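You operate a simulated robot arm through the tools that you are given. There is no shell and no other tool. Be economical: measure what you need, move in short steps, check, and stop when the job is done.

You run a simulated robot arm. Do the job below in one go: nothing can be reset, and whatever is moved stays where it is left.

JOB
Put things in order on the top of the window table. At the end: the yellow wax bar (marked "RUNNER WAX") stands on top of the brown cedar block; the gold brass weight stands where the teal vase stood; the green felt pad from the top of the window table stands where the yellow wax bar stood; the teal vase from the top of the window table stands where the green felt pad stood; whatever was shut is shut again. Leave all else as you found it, and nothing knocked over.

It is judged by the outcome, as a careful person would: the job done as asked, and still so three seconds after it is handed in. It fails if anything else is knocked over, pushed out of place, dropped, spilled or broken.

ROBOT AND FRAMES
A 6-joint arm with a two-finger parallel gripper, fixed in place. Base frame: the origin is at the foot of the arm, x ahead of it, y to its left, z up; the work surface is at about z = 0. Readings come in mm, degrees, newtons and seconds.
With the tool pointing down near the work surface it reaches from about 120 to 500 mm from the base axis. Its first joint turns from -72.0 to 72.0 degrees. Payload 0.65 kg.
Tool frame: the origin (TCP) lies between the finger pads and is the grasp point; the fingertips stand 25 mm ahead of it; z points along the fingers, y is the line along which they close. The gripper opens to 76 mm. The fingers are 18 mm wide and 10 mm thick; the gripper's body (36 by 78 mm) begins 45 mm behind the TCP.
Orientation is that of the tool frame in the base frame, as a unit quaternion [x, y, z, w]. With the fingers straight down and closing along the base's y, the tool's x points along the base's -x, its y along +y and its z along -z.

CONTROLS
- The arm moves only by the tool servo_tool. Its argument "series" is a list of rows, each a list of 7 numbers: the shift along the base's x, y, z in mm, then the turn, a rotation vector about the base's x, y, z in degrees, then the gripper command, from -1 (fully open) to 1 (shut), values between in proportion. In form: [[x, y, z, wx, wy, wz, claw], ...]. A call has 1 to 10 rows; each row is the pose to reach, as a shift and turn from the pose commanded when the call began. Rows are played at 5 a second. More than 50 mm and 8.6 degrees between two rows, or a gripper value outside its range, and nothing of the call is played. A pose out of reach is approached as far as the arm can. The call stops where the force on the tool passes 40 N (or 10 N more than at its start, if that is more) or the arm is blocked; 0.2 s more then pass. The fingers move at their own pace (about 108 mm/s each) and stop on an object; they squeeze with about 42 N. The grip force told is the motor's: it shows also when the fingers shut on nothing. Time passes only in rows, and 0.2 s behind the last, so rows that repeat a pose let the fingers close. It gives the time, the measured TCP pose, the force on the tool (base axes), the opening and the grip force at its end, in the units of the frame above (readings bear some noise), and new pictures: "show" is both (left out), scene, wrist or none.
- Cameras (640 x 400 px; columns grow to the right, rows downward): "scene" is fixed at [63.1, 276.1, 409.5]; the picture's right is [-0.70, -0.71, 0.00], its down [-0.38, 0.38, -0.84] and it looks along [0.60, -0.59, -0.54] (base axes); focal length 242 px, centre (320, 200). "wrist" rides on the gripper at [58, 11, -81] in the tool frame; the picture's right is [-0.18, 0.98, 0.00], its down [-0.75, -0.14, -0.64] and it looks along [-0.63, -0.12, 0.77] (tool axes); focal length 243 px, centre (320, 200). There is no depth. A picture from a camera that has moved, and an enlarged one, comes with that camera's place and axes in the base frame and with its lens.
- enlarge(camera, box): a new picture of the part [left, top, right, bottom] of that camera's present view, enlarged. The clock stands still meanwhile.
- close_job(): hands the job in; it is judged then, once.

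Work in short steps. Places have to be worked out from the pictures, the camera data and where the tool is seen: move nearer, look again, correct. Check each grasp and each placing, and mend what went wrong. You have 120 turns and 170 pictures in all, those below and enlarged ones among them. Open the gripper and draw the arm clear of the work before you hand the job in, unless the task says otherwise; then end with one line.

The tools are called after "Emit:" by a JSON object that holds its "op" and its "data". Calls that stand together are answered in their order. servo_tool: Moves the arm, as the interface text tells. Its arguments: {"type":"object","properties":{"series":{"type":"array","items":{"type":"array","items":{"type":"number"}}},"show":{"type":"string","enum":["both","scene","wrist","none"]}},"required":["series"]} The other tools are called the same way: enlarge (camera, box) takes an enlarged picture of a part of a camera's view; close_job () hands the job in.

At the start:

```text
t: 0.0
tcp_pos: [205.4, -126.4, 294.9]
tcp_rot: [0.0, 1.0, 0.0, 0.0]
ft_force: [-0.5, 0.4, 1.5]
width: 75.9
finger_force: 0.0
```

scene: 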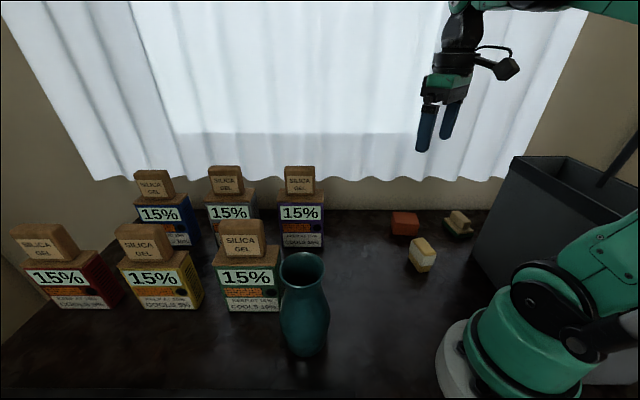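
wrist: 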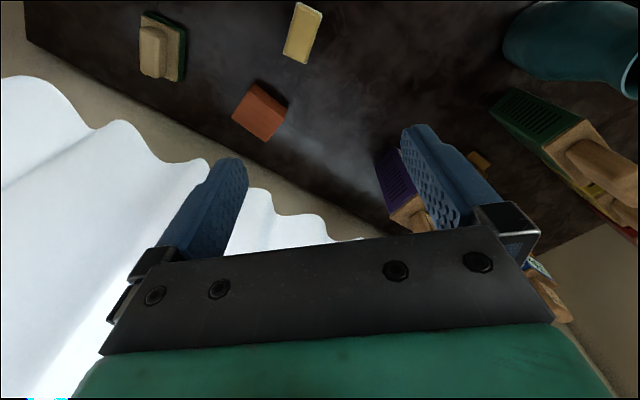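

The scene shows boxes with silica blocks, a vase, and three small blocks; the brass weight is not yet identified. I'll enlarge parts of both views.

Emit:
{"op": "enlarge", "data": {"camera": "scene", "box": [370, 190, 490, 280]}}

Emit:
{"op": "enlarge", "data": {"camera": "scene", "box": [0, 150, 340, 360]}}

Emit:
{"op": "enlarge", "data": {"camera": "wrist", "box": [360, 60, 640, 240]}}

Emit:
{"op": "enlarge", "data": {"camera": "wrist", "box": [100, 0, 340, 150]}}

```text
4.44 times, centred on (430, 235) of scene
camera zoom: at [63.1, 276.1, 409.5], right [-0.7, -0.71, 0.0], down [-0.38, 0.38, -0.84], along [0.6, -0.59, -0.54], focal length 1073 px, centre (-169, 44)
```

zoom: 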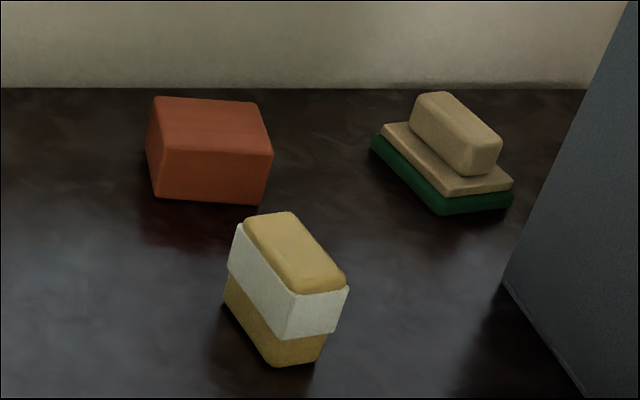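

```text
1.88 times, centred on (170, 255) of scene
camera zoom: at [63.1, 276.1, 409.5], right [-0.7, -0.71, 0.0], down [-0.38, 0.38, -0.84], along [0.6, -0.59, -0.54], focal length 455 px, centre (602, 96)
```

zoom: 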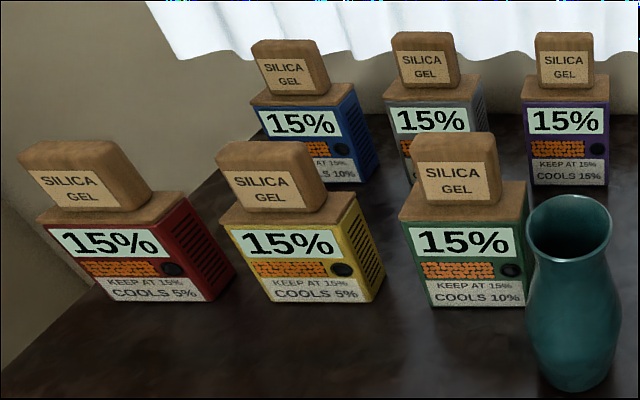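

```text
2.22 times, centred on (500, 150) of wrist
camera zoom: at [147.9, -114.3, 376.5], right [0.18, 0.98, 0.0], down [0.75, -0.14, 0.64], along [0.63, -0.12, -0.77], focal length 539 px, centre (-80, 311)
```

zoom: 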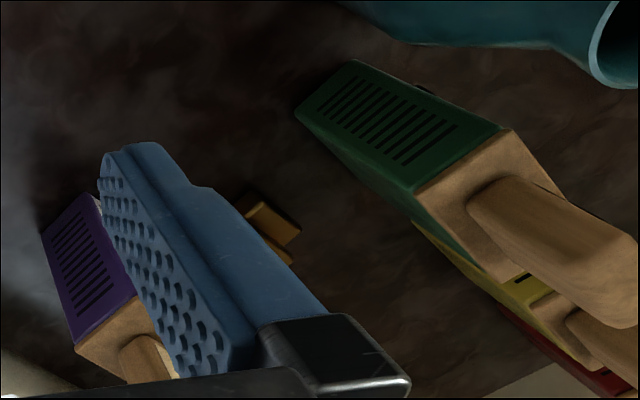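

```text
2.67 times, centred on (220, 75) of wrist
camera zoom: at [147.9, -114.3, 376.5], right [0.18, 0.98, 0.0], down [0.75, -0.14, 0.64], along [0.63, -0.12, -0.77], focal length 647 px, centre (587, 533)
```

zoom: 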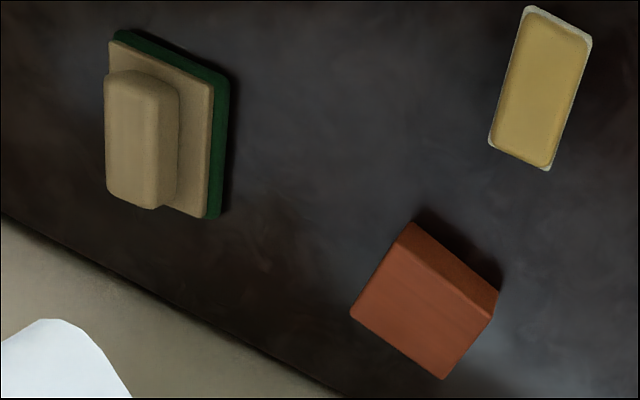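

Rough estimates: wax bar about (176,-140), top z≈56, 26 mm thick with its long axis at -35°; cedar block about (259,-222), 40 high; pad about (162,-319); vase about (230,145); brass weight behind the green box. I'll go above the wax bar and turn to line up.

Emit:
{"op": "servo_tool", "data": {"series": [[-6, -3, -25, 0, 0, -7, -1], [-12, -6, -50, 0, 0, -14, -1], [-18, -9, -75, 0, 0, -21, -1], [-24, -11, -100, 0, 0, -28, -1], [-29, -13, -135, 0, 0, -35, -1], [-29, -13, -145, 0, 0, -35, -1]]}}

```text
t: 1.4
tcp_pos: [176.5, -139.6, 149.9]
tcp_rot: [0.301, 0.953, 0.0, 0.001]
ft_force: [0.9, 0.5, 0.3]
width: 76.0
finger_force: 0.1
camera wrist: at [135.8, -96.1, 232.3], right [0.72, 0.7, 0.0], down [0.53, -0.55, 0.64], along [0.45, -0.46, -0.77], focal length 243 px, centre (320, 200)
```

scene: 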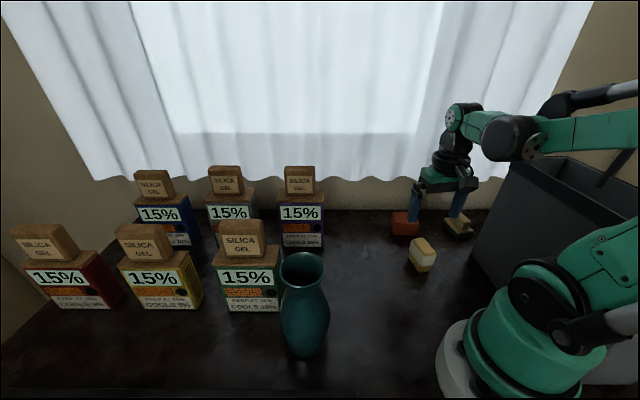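
wrist: 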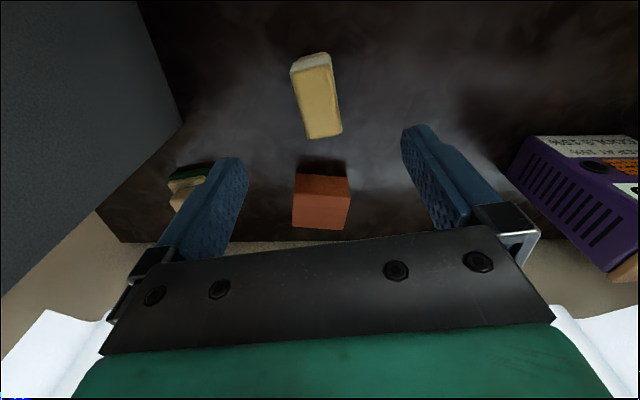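

The bar's centre refines to (176.5,-139), axis -35°, so I'm lined up. I'll go down to z≈38 and close.

Emit:
{"op": "servo_tool", "data": {"series": [[0, 0, -40, 0, 0, 0, -1], [0, 0.5, -80, 0, 0, 0, -1], [0, 0.5, -112, 0, 0, 0, -1], [0, 0.5, -112, 0, 0, 0, -1]]}}

```text
t: 2.4
tcp_pos: [175.5, -141.8, 39.7]
tcp_rot: [0.301, 0.954, 0.0, 0.0]
ft_force: [-0.3, 0.7, -0.8]
width: 76.0
finger_force: 0.0
camera wrist: at [134.1, -99.0, 120.3], right [0.71, 0.7, 0.0], down [0.54, -0.55, 0.64], along [0.45, -0.46, -0.77], focal length 243 px, centre (320, 200)
```

scene: 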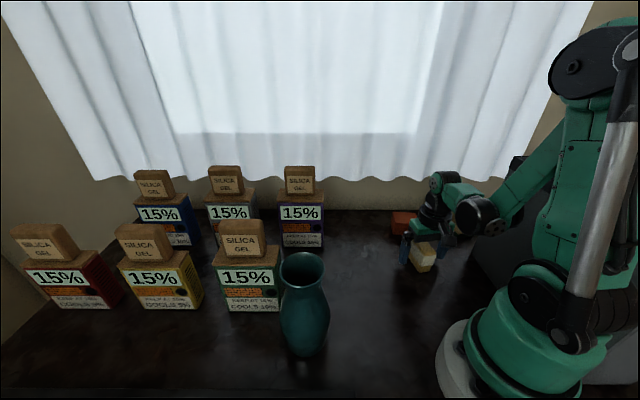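
wrist: 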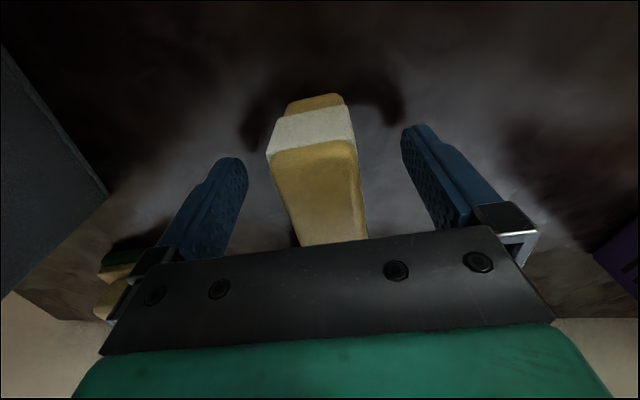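

The fingers straddle the bar. Closing now.

Emit:
{"op": "servo_tool", "data": {"series": [[0, 0, 0, 0, 0, 0, 1], [0, 0, 0, 0, 0, 0, 1], [0, 0, 0, 0, 0, 0, 1]], "show": "wrist"}}

```text
t: 3.2
tcp_pos: [175.1, -141.9, 38.3]
tcp_rot: [0.3, 0.954, 0.0, 0.0]
ft_force: [0.5, -0.2, 0.2]
width: 27.4
finger_force: 41.7
camera wrist: at [134.2, -99.0, 120.6], right [0.71, 0.7, 0.0], down [0.54, -0.55, 0.64], along [0.45, -0.46, -0.77], focal length 243 px, centre (320, 200)
```

wrist: 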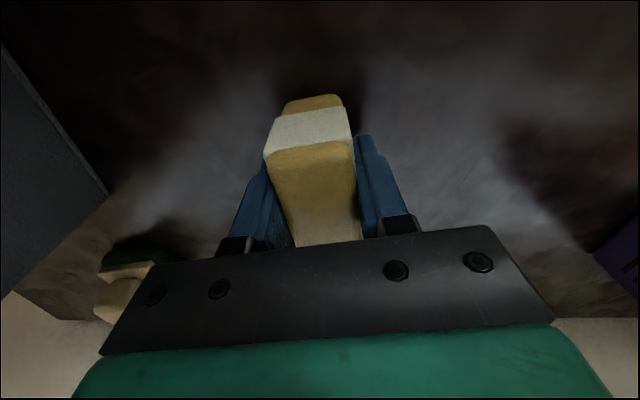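

The grip is firm at 27.4 mm. I'll lift and move toward the cedar block to look.

Emit:
{"op": "servo_tool", "data": {"series": [[0, 0, 40, 0, 0, 0, 1], [0, 0, 80, 0, 0, 0, 1], [28, -26, 90, 0, 0, 0, 1], [56, -52, 90, 0, 0, 0, 1], [56, -52, 90, 0, 0, 0, 1]]}}

```text
t: 4.4
tcp_pos: [231.9, -191.4, 128.9]
tcp_rot: [0.301, 0.954, 0.0, 0.0]
ft_force: [-0.3, 0.0, -0.1]
width: 0.2
finger_force: 23.5
camera wrist: at [190.6, -148.3, 211.3], right [0.71, 0.7, 0.0], down [0.54, -0.55, 0.64], along [0.45, -0.46, -0.77], focal length 243 px, centre (320, 200)
```

scene: 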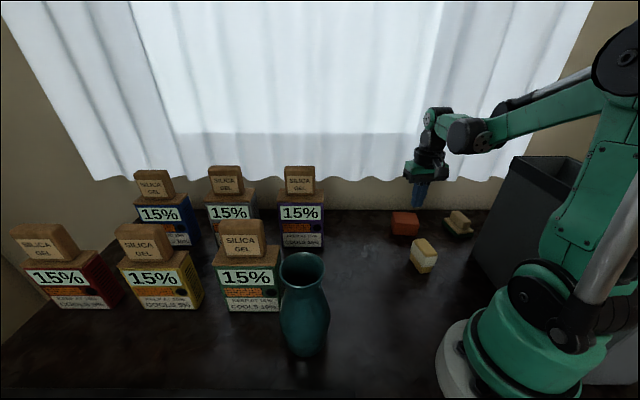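
wrist: 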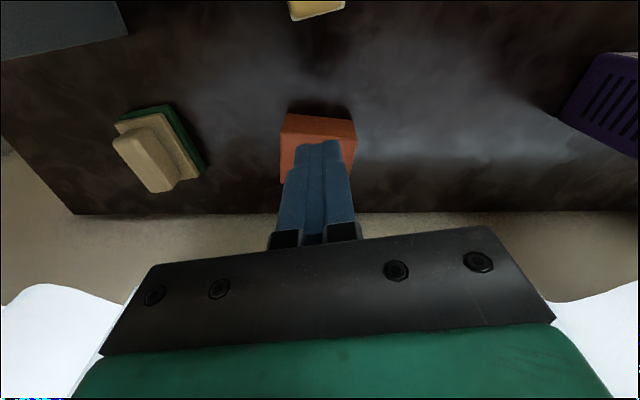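

The bar slipped out on the quick lift but still stands near its old spot. I'll go back above it to look.

Emit:
{"op": "servo_tool", "data": {"series": [[-28, 26, 20, 0, 0, 0, -1], [-56, 52, 20, 0, 0, 0, -1], [-56, 52, 20, 0, 0, 0, -1]]}}

Emit:
{"op": "enlarge", "data": {"camera": "wrist", "box": [240, 30, 400, 130]}}

Emit:
{"op": "enlarge", "data": {"camera": "scene", "box": [370, 190, 490, 280]}}

```text
t: 5.2
tcp_pos: [174.2, -140.5, 149.1]
tcp_rot: [0.3, 0.954, 0.0, 0.001]
ft_force: [0.5, 0.1, 0.0]
width: 76.1
finger_force: 0.0
camera wrist: at [133.0, -96.7, 229.7], right [0.71, 0.7, 0.0], down [0.54, -0.55, 0.64], along [0.45, -0.46, -0.77], focal length 243 px, centre (320, 200)
```

scene: 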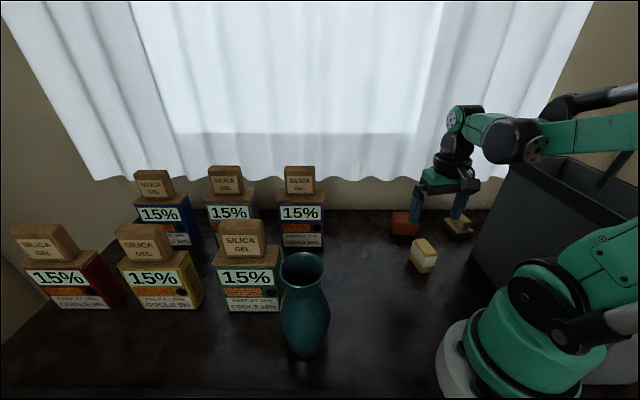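
wrist: 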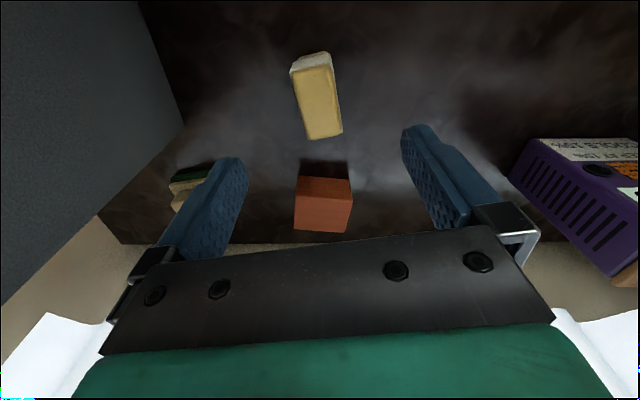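

```text
4.00 times, centred on (320, 80) of wrist
camera zoom: at [133.0, -96.7, 229.7], right [0.71, 0.7, 0.0], down [0.54, -0.55, 0.64], along [0.45, -0.46, -0.77], focal length 970 px, centre (320, 680)
```

zoom: 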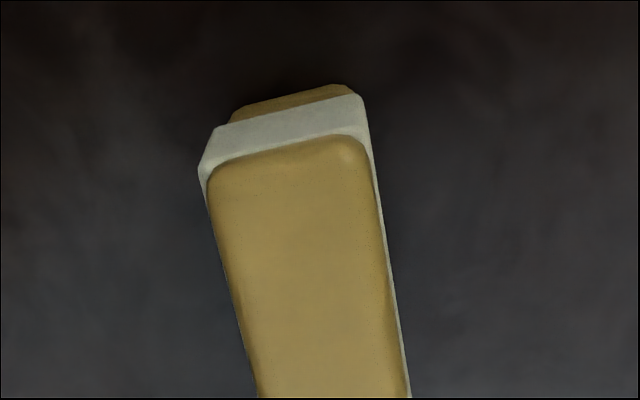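

```text
4.44 times, centred on (430, 235) of scene
camera zoom: at [63.1, 276.1, 409.5], right [-0.7, -0.71, 0.0], down [-0.38, 0.38, -0.84], along [0.6, -0.59, -0.54], focal length 1073 px, centre (-169, 44)
```

zoom: 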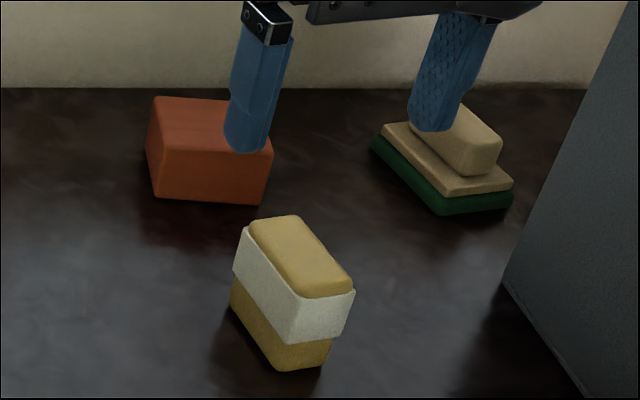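

Bar is now about (172,-138), upright, shifted 4 mm. I'll grip lower this time, on the paper sleeve at mid-height, and lift slowly.

Emit:
{"op": "servo_tool", "data": {"series": [[-3, 3, -40, 0, 0, 0, -1], [-3, 3, -80, 0, 0, 0, -1], [-3, 3, -105, 0, 0, 0, -1], [-3, 3, -118, 0, 0, 0, -1], [-3, 3, -118, 0, 0, 0, -1]], "show": "wrist"}}

Emit:
{"op": "servo_tool", "data": {"series": [[0, 0, 0, 0, 0, 0, 1], [0, 0, 0, 0, 0, 0, 1], [0, 0, 0, 0, 0, 0, 1], [0, 0, 0, 0, 0, 0, 1], [0, 0, 4, 0, 0, 0, 1], [0, 0, 8, 0, 0, 0, 1], [0, 0, 12, 0, 0, 0, 1], [0, 0, 16, 0, 0, 0, 1]]}}

```text
t: 6.4
tcp_pos: [174.4, -135.6, 29.5]
tcp_rot: [0.301, 0.954, 0.0, -0.001]
ft_force: [0.2, -0.1, 0.3]
width: 75.8
finger_force: 0.0
camera wrist: at [132.5, -91.9, 110.4], right [0.71, 0.7, 0.0], down [0.54, -0.55, 0.64], along [0.45, -0.46, -0.77], focal length 243 px, centre (320, 200)
```

wrist: 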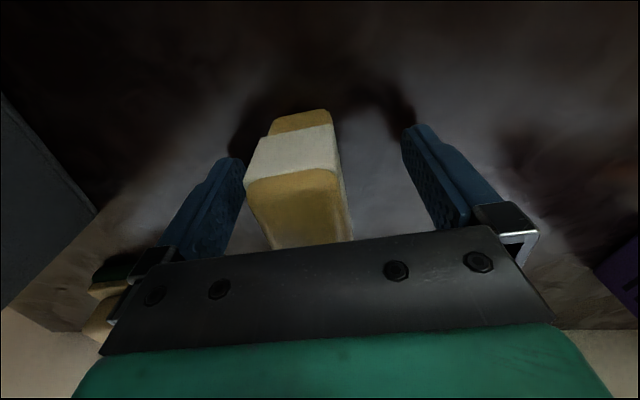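

```text
t: 8.2
tcp_pos: [173.9, -135.5, 46.3]
tcp_rot: [0.301, 0.954, -0.001, 0.001]
ft_force: [0.9, -0.1, -0.6]
width: 27.4
finger_force: 42.4
camera wrist: at [132.7, -92.6, 127.6], right [0.71, 0.7, 0.0], down [0.54, -0.55, 0.64], along [0.45, -0.46, -0.77], focal length 243 px, centre (320, 200)
```

scene: 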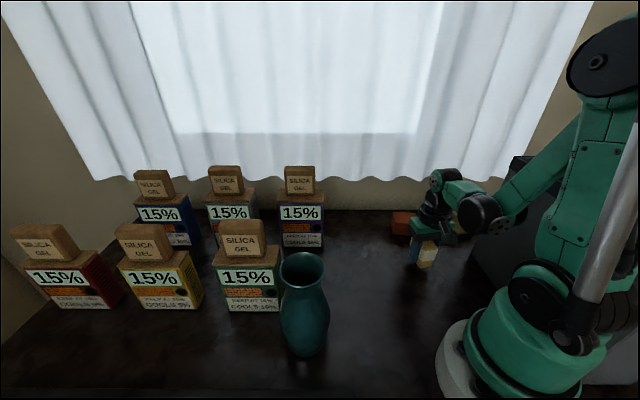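
wrist: 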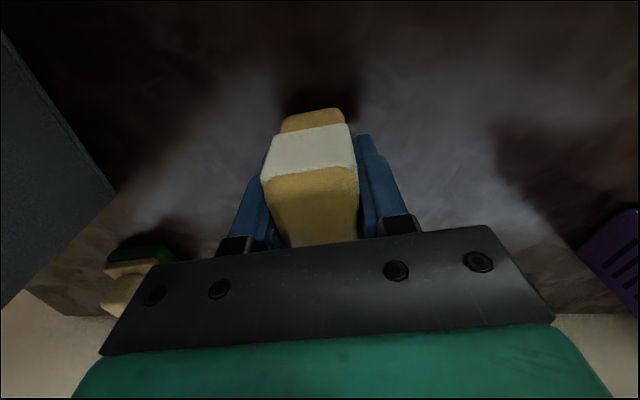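

The grip force holds at 42 N. I'll zoom to see whether the bar is lifting with the gripper.

Emit:
{"op": "enlarge", "data": {"camera": "scene", "box": [380, 200, 480, 280]}}

```text
5.00 times, centred on (430, 240) of scene
camera zoom: at [63.1, 276.1, 409.5], right [-0.7, -0.71, 0.0], down [-0.38, 0.38, -0.84], along [0.6, -0.59, -0.54], focal length 1208 px, centre (-230, 0)
```

zoom: 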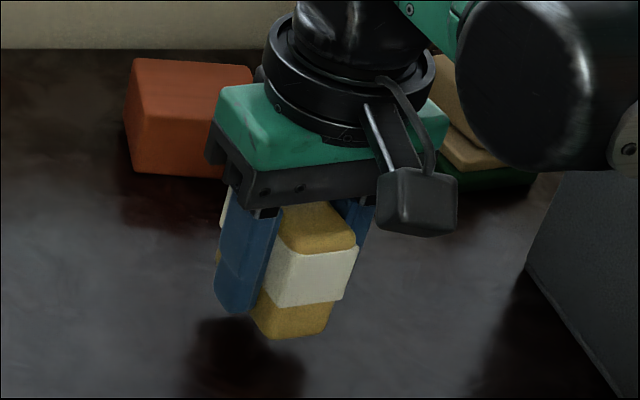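

It is lifted and hanging in the fingers. I'll continue gently up to z≈96.

Emit:
{"op": "servo_tool", "data": {"series": [[0, 0, 5, 0, 0, 0, 1], [0, 0, 10, 0, 0, 0, 1], [0, 0, 15, 0, 0, 0, 1], [0, 0, 20, 0, 0, 0, 1], [0, 0, 26, 0, 0, 0, 1], [0, 0, 32, 0, 0, 0, 1], [0, 0, 38, 0, 0, 0, 1], [0, 0, 44, 0, 0, 0, 1], [0, 0, 50, 0, 0, 0, 1]], "show": "wrist"}}

Emit:
{"op": "enlarge", "data": {"camera": "scene", "box": [380, 170, 500, 260]}}

```text
t: 10.2
tcp_pos: [171.8, -133.7, 95.4]
tcp_rot: [0.3, 0.954, 0.0, 0.0]
ft_force: [0.5, -0.4, 0.4]
width: 27.5
finger_force: 41.8
camera wrist: at [131.9, -91.4, 177.9], right [0.71, 0.7, 0.0], down [0.54, -0.55, 0.64], along [0.45, -0.46, -0.77], focal length 243 px, centre (320, 200)
```

wrist: 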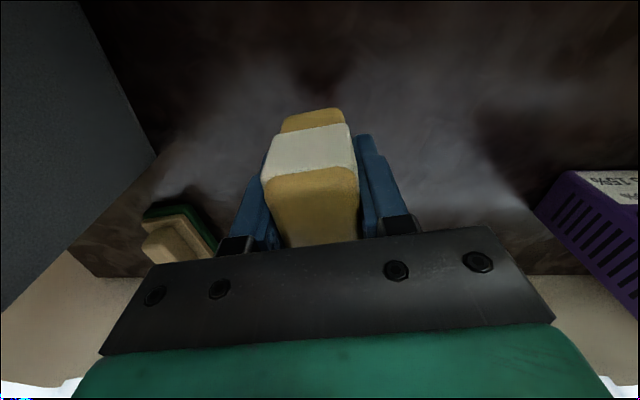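

```text
4.44 times, centred on (440, 215) of scene
camera zoom: at [63.1, 276.1, 409.5], right [-0.7, -0.71, 0.0], down [-0.38, 0.38, -0.84], along [0.6, -0.59, -0.54], focal length 1073 px, centre (-213, 133)
```

zoom: 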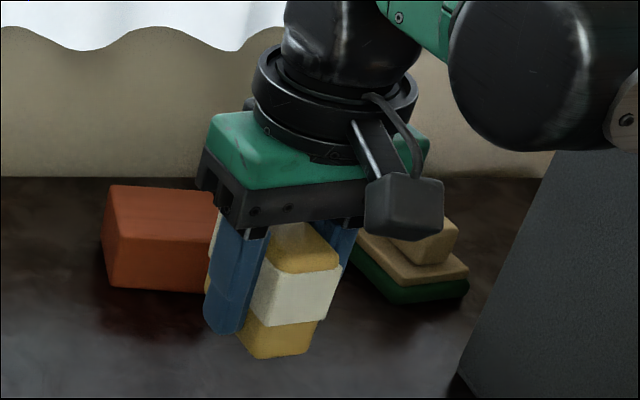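

The bar is secure and its bottom is about z=65. I'll carry it gently over the cedar block, turning 16° to align with it.

Emit:
{"op": "servo_tool", "data": {"series": [[6, -6, 0, 0, 0, -2, 1], [14, -14, 0, 0, 0, -4, 1], [23, -23, 0, 0, 0, -6, 1], [32, -32, 0, 0, 0, -8, 1], [41, -41, 0, 0, 0, -10, 1], [50, -50, 0, 0, 0, -12, 1], [59, -59, 0, 0, 0, -14, 1], [68, -68, 0, 0, 0, -16, 1], [74, -74, 0, 0, 0, -16, 1], [78, -78, 0, 0, 0, -16, 1]]}}

Emit:
{"op": "enlarge", "data": {"camera": "scene", "box": [360, 150, 480, 240]}}

```text
t: 12.4
tcp_pos: [252.4, -214.0, 95.9]
tcp_rot: [0.43, 0.903, 0.0, 0.0]
ft_force: [1.0, -0.2, -0.4]
width: 27.7
finger_force: 42.3
camera wrist: at [224.3, -161.0, 176.9], right [0.88, 0.48, 0.0], down [0.36, -0.67, 0.64], along [0.31, -0.57, -0.77], focal length 243 px, centre (320, 200)
```

scene: 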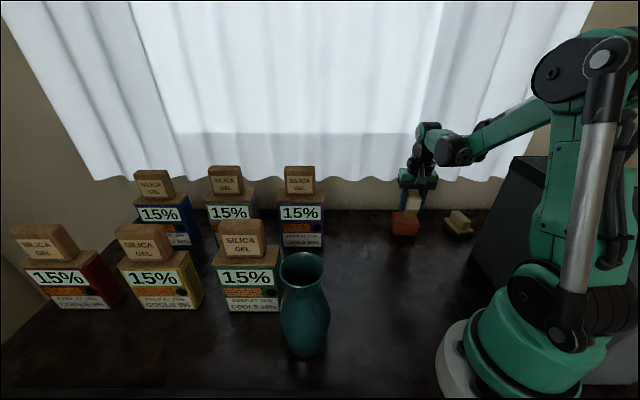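
wrist: 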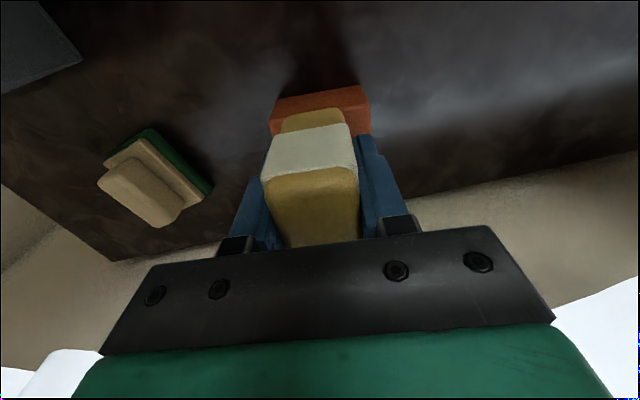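

```text
4.44 times, centred on (420, 195) of scene
camera zoom: at [63.1, 276.1, 409.5], right [-0.7, -0.71, 0.0], down [-0.38, 0.38, -0.84], along [0.6, -0.59, -0.54], focal length 1073 px, centre (-124, 222)
```

zoom: 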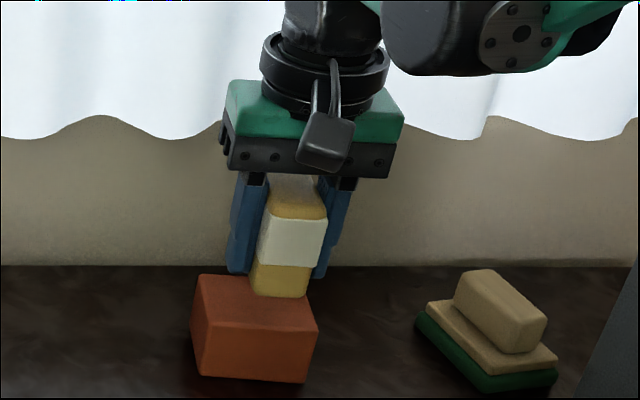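

The bar is laterally aligned with the block and needs about 9 mm more forward. I'll move that and start lowering.

Emit:
{"op": "servo_tool", "data": {"series": [[3, -4, 0, 0, 0, 0, 1], [5.8, -7.3, 0, 0, 0, 0, 1], [5.8, -7.3, -6, 0, 0, 0, 1], [5.8, -7.3, -12, 0, 0, 0, 1], [5.8, -7.3, -16, 0, 0, 0, 1], [5.8, -7.3, -16, 0, 0, 0, 1]], "show": "wrist"}}

Emit:
{"op": "enlarge", "data": {"camera": "scene", "box": [370, 180, 450, 240]}}

```text
t: 13.8
tcp_pos: [258.2, -219.6, 79.8]
tcp_rot: [0.43, 0.903, 0.0, 0.0]
ft_force: [0.0, -0.3, 0.0]
width: 27.4
finger_force: 42.3
camera wrist: at [230.1, -166.8, 161.1], right [0.88, 0.48, 0.0], down [0.36, -0.67, 0.64], along [0.31, -0.57, -0.77], focal length 243 px, centre (320, 200)
```

wrist: 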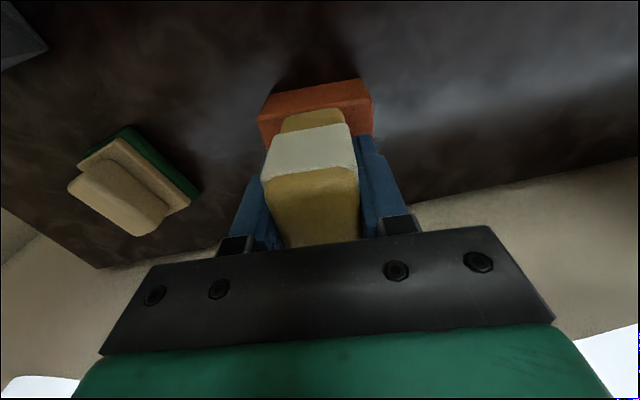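

```text
6.67 times, centred on (410, 210) of scene
camera zoom: at [63.1, 276.1, 409.5], right [-0.7, -0.71, 0.0], down [-0.38, 0.38, -0.84], along [0.6, -0.59, -0.54], focal length 1610 px, centre (-280, 133)
```

zoom: 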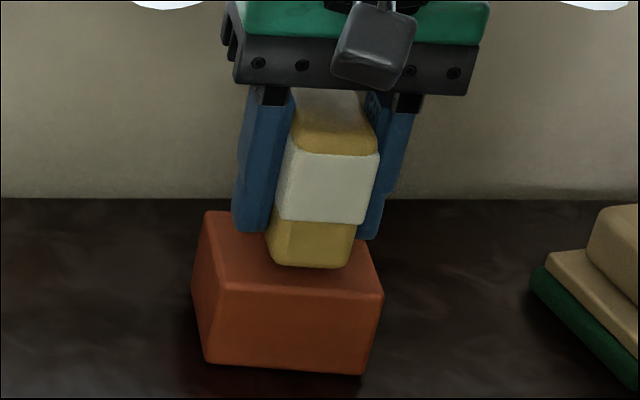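

The bar's bottom is about 10 mm above the block and needs another 5 mm forward. I'll shift that and lower slowly until contact.

Emit:
{"op": "servo_tool", "data": {"series": [[2.2, -1.5, 0, 0, 0, 0, 1], [4.4, -3, 0, 0, 0, 0, 1], [4.4, -3, -3, 0, 0, 0, 1], [4.4, -3, -5, 0, 0, 0, 1], [4.4, -3, -7, 0, 0, 0, 1], [4.4, -3, -7, 0, 0, 0, 1]], "show": "wrist"}}

Emit:
{"op": "enlarge", "data": {"camera": "scene", "box": [370, 180, 450, 240]}}

```text
t: 15.2
tcp_pos: [261.1, -223.1, 73.8]
tcp_rot: [0.43, 0.903, 0.0, 0.0]
ft_force: [0.5, -0.4, -0.9]
width: 27.7
finger_force: 42.1
camera wrist: at [234.2, -170.1, 154.9], right [0.88, 0.48, 0.0], down [0.36, -0.67, 0.64], along [0.31, -0.57, -0.77], focal length 243 px, centre (320, 200)
```

wrist: 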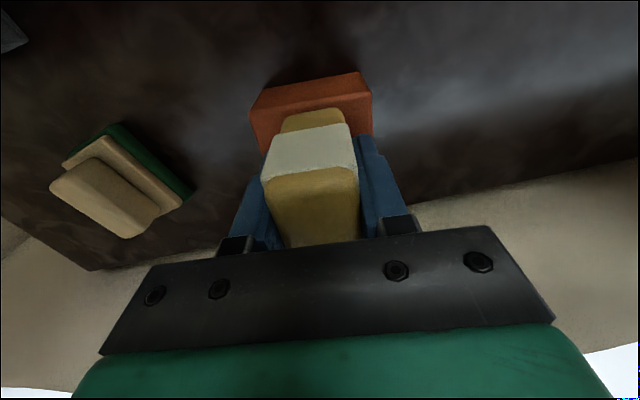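

```text
6.67 times, centred on (410, 210) of scene
camera zoom: at [63.1, 276.1, 409.5], right [-0.7, -0.71, 0.0], down [-0.38, 0.38, -0.84], along [0.6, -0.59, -0.54], focal length 1610 px, centre (-280, 133)
```

zoom: 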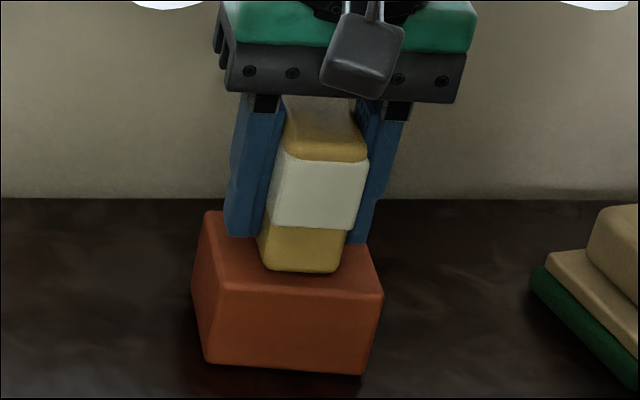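

Well centred now. I'll lower in small steps until it touches.

Emit:
{"op": "servo_tool", "data": {"series": [[0, 0, -1, 0, 0, 0, 1], [0, 0, -2, 0, 0, 0, 1], [0, 0, -3, 0, 0, 0, 1], [0, 0, -3, 0, 0, 0, 1]], "show": "none"}}

Emit:
{"op": "enlarge", "data": {"camera": "scene", "box": [370, 180, 450, 240]}}

```text
t: 16.2
tcp_pos: [264.1, -224.0, 70.1]
tcp_rot: [0.43, 0.903, 0.0, -0.001]
ft_force: [0.4, -0.8, -1.1]
width: 27.5
finger_force: 42.2
```

```text
6.67 times, centred on (410, 210) of scene
camera zoom: at [63.1, 276.1, 409.5], right [-0.7, -0.71, 0.0], down [-0.38, 0.38, -0.84], along [0.6, -0.59, -0.54], focal length 1610 px, centre (-280, 133)
```

zoom: 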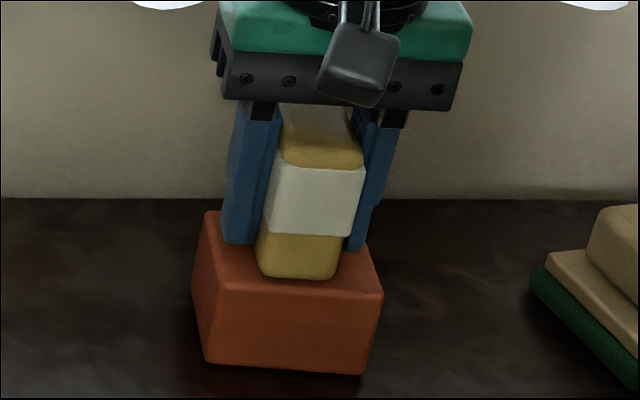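

Still close to touching with no contact force. I'll continue down in 1 mm steps.

Emit:
{"op": "servo_tool", "data": {"series": [[0, 0, -1, 0, 0, 0, 1], [0, 0, -2, 0, 0, 0, 1], [0, 0, -2, 0, 0, 0, 1]], "show": "none"}}

Emit:
{"op": "enlarge", "data": {"camera": "scene", "box": [370, 180, 450, 240]}}

```text
t: 16.8
tcp_pos: [263.7, -223.9, 68.8]
tcp_rot: [0.43, 0.903, 0.001, 0.0]
ft_force: [0.1, 0.8, 23.4]
width: 27.4
finger_force: 41.9
stopped in row 3: the force on the tool passed its limit (the readings are from after the stop); the commanded pose is now the measured one
```

```text
6.67 times, centred on (410, 210) of scene
camera zoom: at [63.0, 276.1, 409.4], right [-0.7, -0.71, 0.0], down [-0.38, 0.38, -0.84], along [0.6, -0.59, -0.54], focal length 1610 px, centre (-280, 133)
```

zoom: 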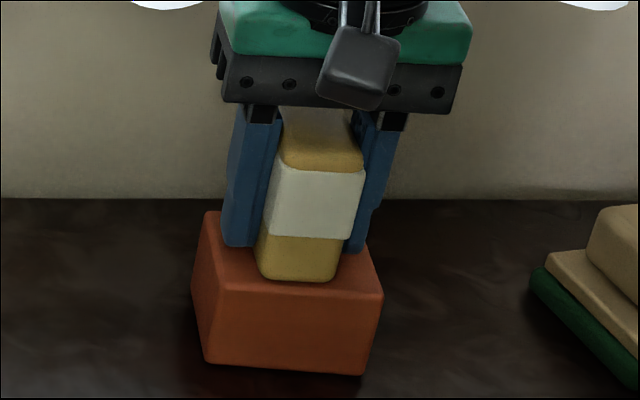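

Contact with 23 N upward, so it is seated. I'll open the fingers and rise straight up.

Emit:
{"op": "servo_tool", "data": {"series": [[0, 0, 0.5, 0, 0, 0, 0.4], [0, 0, 0.5, 0, 0, 0, 0], [0, 0, 0.5, 0, 0, 0, -0.6], [0, 0, 0.5, 0, 0, 0, -1], [0, 0, 0.5, 0, 0, 0, -1], [0, 0, 25, 0, 0, 0, -1], [0, 0, 60, 0, 0, 0, -1], [0, 0, 100, 0, 0, 0, -1]]}}

Emit:
{"op": "enlarge", "data": {"camera": "scene", "box": [370, 170, 490, 260]}}

```text
t: 18.6
tcp_pos: [261.2, -225.9, 168.2]
tcp_rot: [0.429, 0.903, 0.0, 0.001]
ft_force: [0.2, -0.3, -0.3]
width: 76.0
finger_force: 0.0
camera wrist: at [232.6, -172.3, 249.4], right [0.88, 0.48, 0.0], down [0.36, -0.67, 0.64], along [0.31, -0.56, -0.77], focal length 243 px, centre (320, 200)
```

scene: 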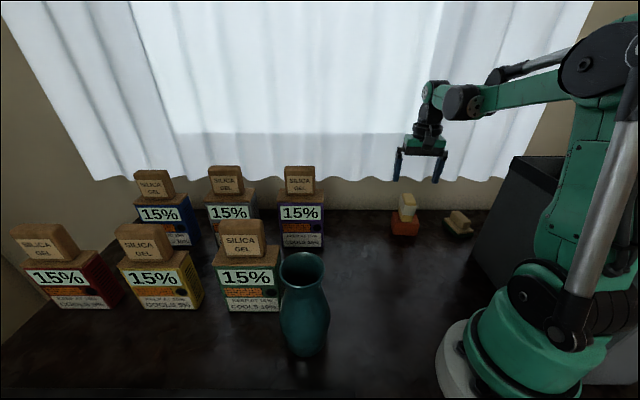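
wrist: 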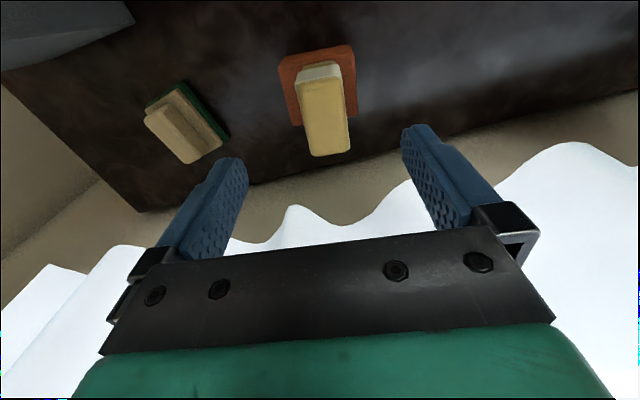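

```text
4.44 times, centred on (430, 215) of scene
camera zoom: at [63.1, 276.1, 409.5], right [-0.7, -0.71, 0.0], down [-0.38, 0.38, -0.84], along [0.6, -0.59, -0.54], focal length 1073 px, centre (-169, 133)
```

zoom: 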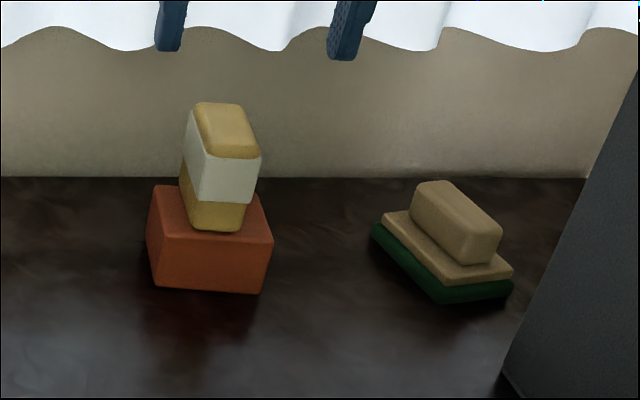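

The wax bar stands centred on the cedar block. Next is the felt pad, so I'll zoom in on it.

Emit:
{"op": "enlarge", "data": {"camera": "wrist", "box": [120, 60, 260, 180]}}

```text
3.33 times, centred on (190, 120) of wrist
camera zoom: at [232.6, -172.3, 249.4], right [0.88, 0.48, 0.0], down [0.36, -0.67, 0.64], along [0.31, -0.56, -0.77], focal length 809 px, centre (753, 467)
```

zoom: 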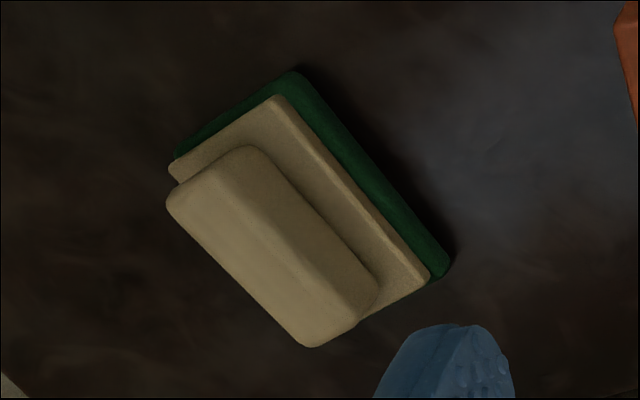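

Wax is done. The pad centre is about (163,-323), yaw ≈ -34°, with a handle about 48×22 mm and its top at z≈42. The bin edge at (106,-260) is close to the arm's path, so I'll grip the handle by its ends with the tool leaning away from the bin. First I'll turn the tool while moving near.

Emit:
{"op": "servo_tool", "data": {"series": [[0, 0, 8, 0, 0, -8, -1], [0, 0, 15, 0, 0, -16, -1], [0, -5, 20, 0, 0, -24, -1], [-5, -10, 20, 0, 0, -32, -1], [-12, -20, 20, 0, 0, -40, -1], [-22, -32, 20, 0, 0, -48, -1], [-32, -44, 20, 0, 0, -56, -1], [-42, -52, 20, 0, 0, -64, -1], [-50, -60, 20, 0, 0, -72, -1], [-50, -60, 20, 0, 0, -73, -1]]}}

```text
t: 20.8
tcp_pos: [212.3, -282.7, 188.4]
tcp_rot: [0.883, 0.47, 0.001, 0.001]
ft_force: [0.9, -0.8, -0.6]
width: 75.9
finger_force: 0.1
camera wrist: at [254.7, -240.6, 269.5], right [0.71, -0.7, 0.0], down [-0.54, -0.54, 0.64], along [-0.45, -0.46, -0.77], focal length 243 px, centre (320, 200)
```

scene: 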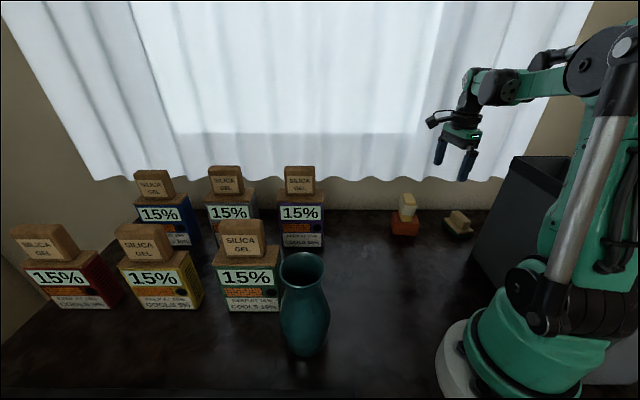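
wrist: 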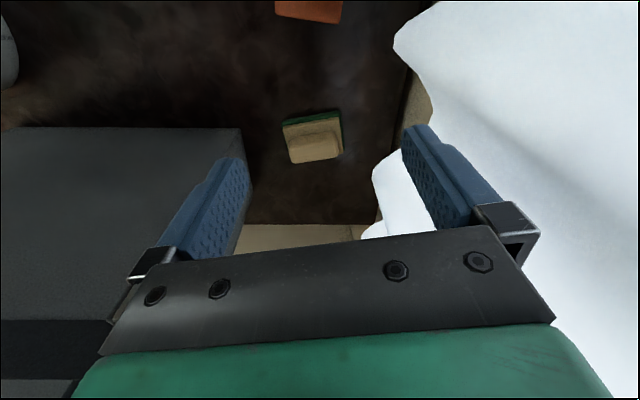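

The pad's centre is confirmed near (165,-323), and the bin corner is well left. I'll tilt 20° away from the bin and move to a hover 60 mm back from the grasp.

Emit:
{"op": "servo_tool", "data": {"series": [[-5, 0, 0, -5.5, 3.7, 0, -1], [-10, -4, 0, -11, 7.4, 0, -1], [-15, -8, -10, -16.6, 11, 0, -1], [-22, -12, -35, -16.6, 11, 0, -1], [-28, -15, -60, -16.6, 11, 0, -1], [-34, -18, -84, -16.6, 11, 0, -1], [-34, -18, -84, -16.6, 11, 0, -1]]}}

```text
t: 22.4
tcp_pos: [179.2, -300.7, 106.1]
tcp_rot: [0.869, 0.463, -0.152, 0.084]
ft_force: [-0.1, -0.6, -0.2]
width: 76.3
finger_force: 0.1
camera wrist: at [234.4, -237.5, 161.8], right [0.72, -0.69, 0.07], down [-0.39, -0.33, 0.86], along [-0.57, -0.64, -0.51], focal length 243 px, centre (320, 200)
```

scene: 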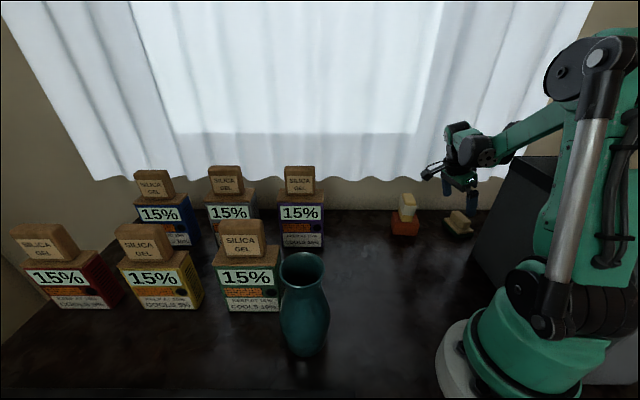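
wrist: 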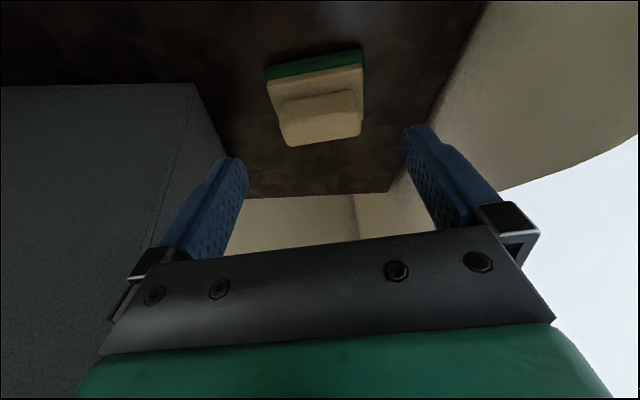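

Aligned laterally within 1 mm. I'll descend along the tool axis partway and check.

Emit:
{"op": "servo_tool", "data": {"series": [[-4, -5, -20, 0, 0, 0, -1], [-7, -10, -40, 0, 0, 0, -1], [-8, -11, -44, 0, 0, 0, -1], [-8, -11, -44, 0, 0, 0, -1]]}}

Emit:
{"op": "enlarge", "data": {"camera": "scene", "box": [400, 160, 520, 250]}}

```text
t: 23.4
tcp_pos: [171.7, -310.1, 61.2]
tcp_rot: [0.869, 0.464, -0.152, 0.083]
ft_force: [0.0, 0.0, -1.0]
width: 76.0
finger_force: 0.0
camera wrist: at [226.2, -247.9, 118.9], right [0.72, -0.69, 0.07], down [-0.39, -0.33, 0.86], along [-0.57, -0.64, -0.51], focal length 243 px, centre (320, 200)
```

scene: 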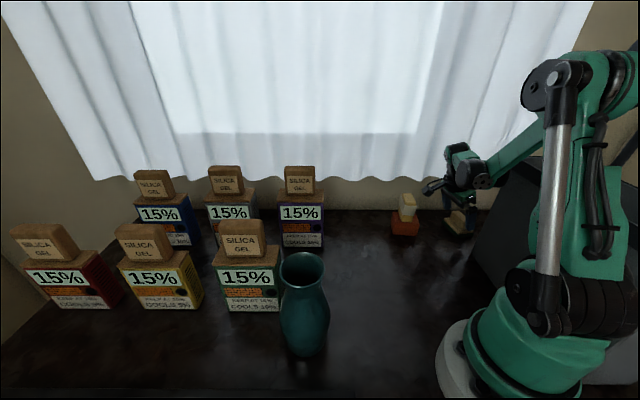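
wrist: 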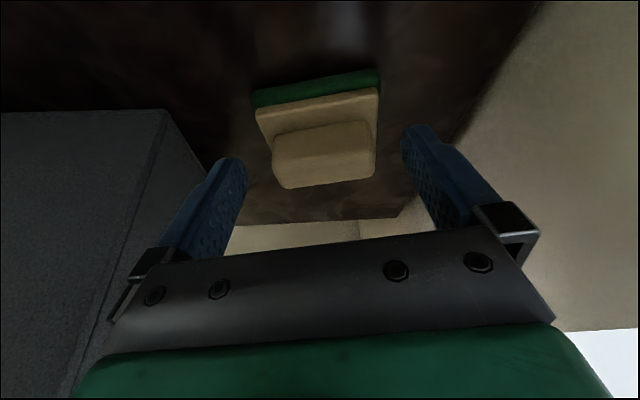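

```text
4.44 times, centred on (460, 205) of scene
camera zoom: at [63.1, 276.1, 409.5], right [-0.7, -0.71, 0.0], down [-0.38, 0.38, -0.84], along [0.6, -0.59, -0.54], focal length 1073 px, centre (-302, 178)
```

zoom: 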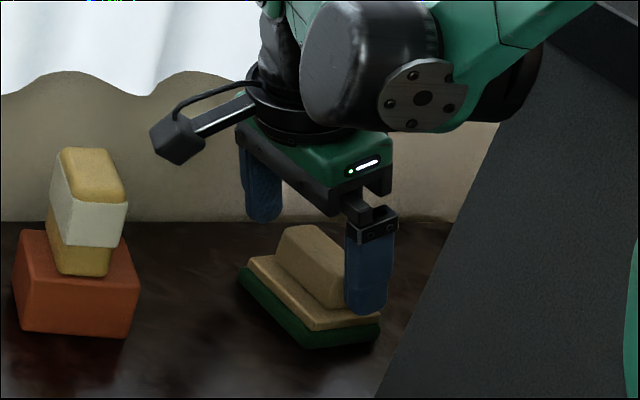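

Alignment is good: handle centre (165.5,-321.6). I'll descend the final 14 mm.

Emit:
{"op": "servo_tool", "data": {"series": [[-2, -3, -6, 0, 0, 0, -1], [-3, -5, -11, 0, 0, 0, -1], [-4, -6.3, -14, 0, 0, 0, -1], [-4, -6.3, -14, 0, 0, 0, -1]], "show": "wrist"}}

Emit:
{"op": "enlarge", "data": {"camera": "scene", "box": [420, 190, 500, 250]}}

```text
t: 24.4
tcp_pos: [166.6, -317.7, 48.0]
tcp_rot: [0.869, 0.464, -0.152, 0.083]
ft_force: [0.5, -0.4, -1.0]
width: 75.8
finger_force: 0.1
camera wrist: at [221.6, -254.8, 104.4], right [0.72, -0.69, 0.07], down [-0.39, -0.33, 0.86], along [-0.57, -0.64, -0.51], focal length 243 px, centre (320, 200)
```

wrist: 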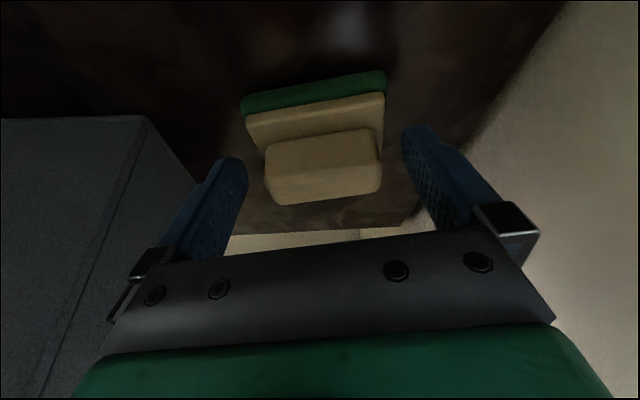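

```text
6.67 times, centred on (460, 220) of scene
camera zoom: at [63.1, 276.1, 409.5], right [-0.7, -0.71, 0.0], down [-0.38, 0.38, -0.84], along [0.6, -0.59, -0.54], focal length 1610 px, centre (-613, 67)
```

zoom: 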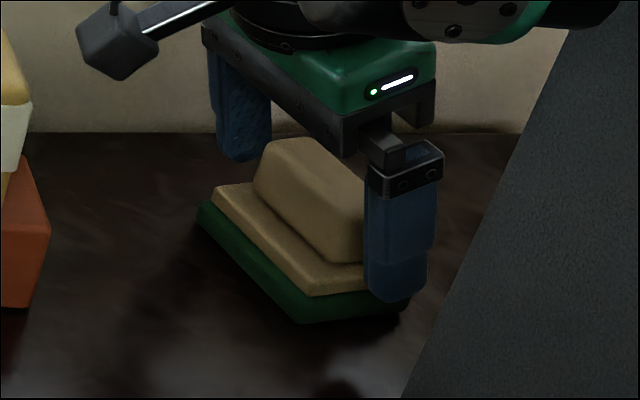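

The fingers bracket the handle ends just above the plate. I'll close gradually.

Emit:
{"op": "servo_tool", "data": {"series": [[0, 0, 0, 0, 0, 0, 0], [0, 0, 0, 0, 0, 0, 1], [0, 0, 0, 0, 0, 0, 1], [0, 0, 0, 0, 0, 0, 1]], "show": "wrist"}}

Emit:
{"op": "enlarge", "data": {"camera": "scene", "box": [420, 190, 500, 250]}}

```text
t: 25.4
tcp_pos: [166.0, -318.4, 48.1]
tcp_rot: [0.869, 0.463, -0.151, 0.082]
ft_force: [0.3, 0.0, 0.6]
width: 51.5
finger_force: 41.7
camera wrist: at [221.7, -254.6, 104.4], right [0.72, -0.69, 0.07], down [-0.39, -0.33, 0.86], along [-0.57, -0.64, -0.51], focal length 243 px, centre (320, 200)
```

wrist: 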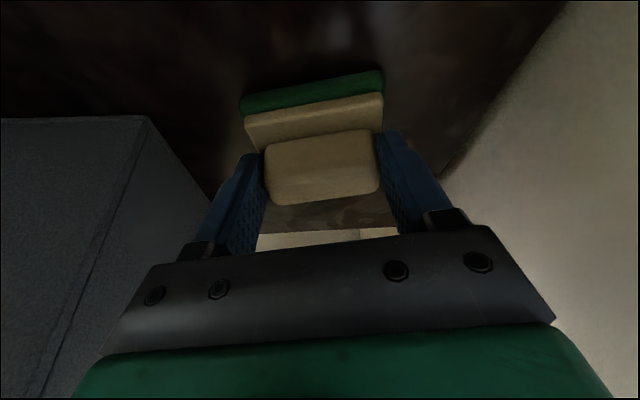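

```text
6.67 times, centred on (460, 220) of scene
camera zoom: at [63.1, 276.1, 409.5], right [-0.7, -0.71, 0.0], down [-0.38, 0.38, -0.84], along [0.6, -0.59, -0.54], focal length 1610 px, centre (-613, 67)
```

zoom: 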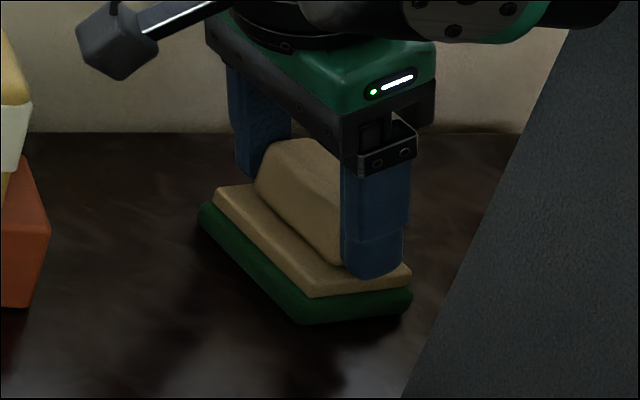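

Gripped at 51.5 mm. I'll lift slowly and check.

Emit:
{"op": "servo_tool", "data": {"series": [[0, 0, 2, 0, 0, 0, 1], [0, 0, 5, 0, 0, 0, 1], [0, 0, 9, 0, 0, 0, 1], [0, 0, 14, 0, 0, 0, 1], [0, 0, 20, 0, 0, 0, 1], [0, 0, 26, 0, 0, 0, 1], [0, 0, 32, 0, 0, 0, 1]], "show": "wrist"}}

Emit:
{"op": "enlarge", "data": {"camera": "scene", "box": [400, 160, 520, 250]}}

```text
t: 27.0
tcp_pos: [167.5, -316.7, 79.1]
tcp_rot: [0.869, 0.464, -0.151, 0.082]
ft_force: [0.6, 0.1, -0.5]
width: 50.9
finger_force: 42.2
camera wrist: at [221.8, -254.0, 134.7], right [0.72, -0.69, 0.07], down [-0.39, -0.33, 0.86], along [-0.57, -0.65, -0.51], focal length 243 px, centre (320, 200)
```

wrist: 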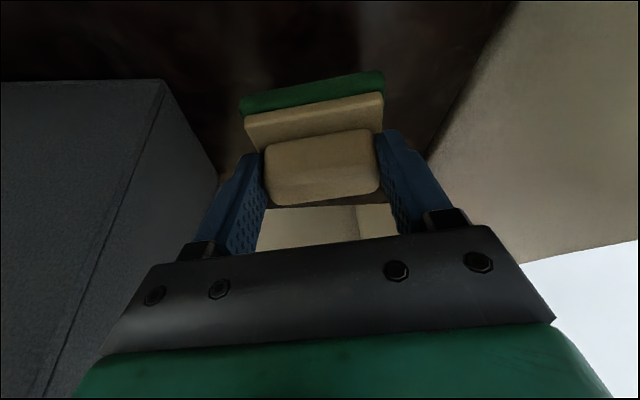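

```text
4.44 times, centred on (460, 205) of scene
camera zoom: at [63.1, 276.1, 409.5], right [-0.7, -0.71, 0.0], down [-0.38, 0.38, -0.84], along [0.6, -0.59, -0.54], focal length 1073 px, centre (-302, 178)
```

zoom: 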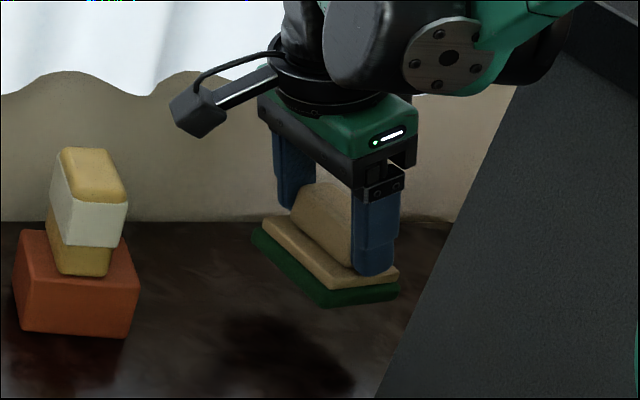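

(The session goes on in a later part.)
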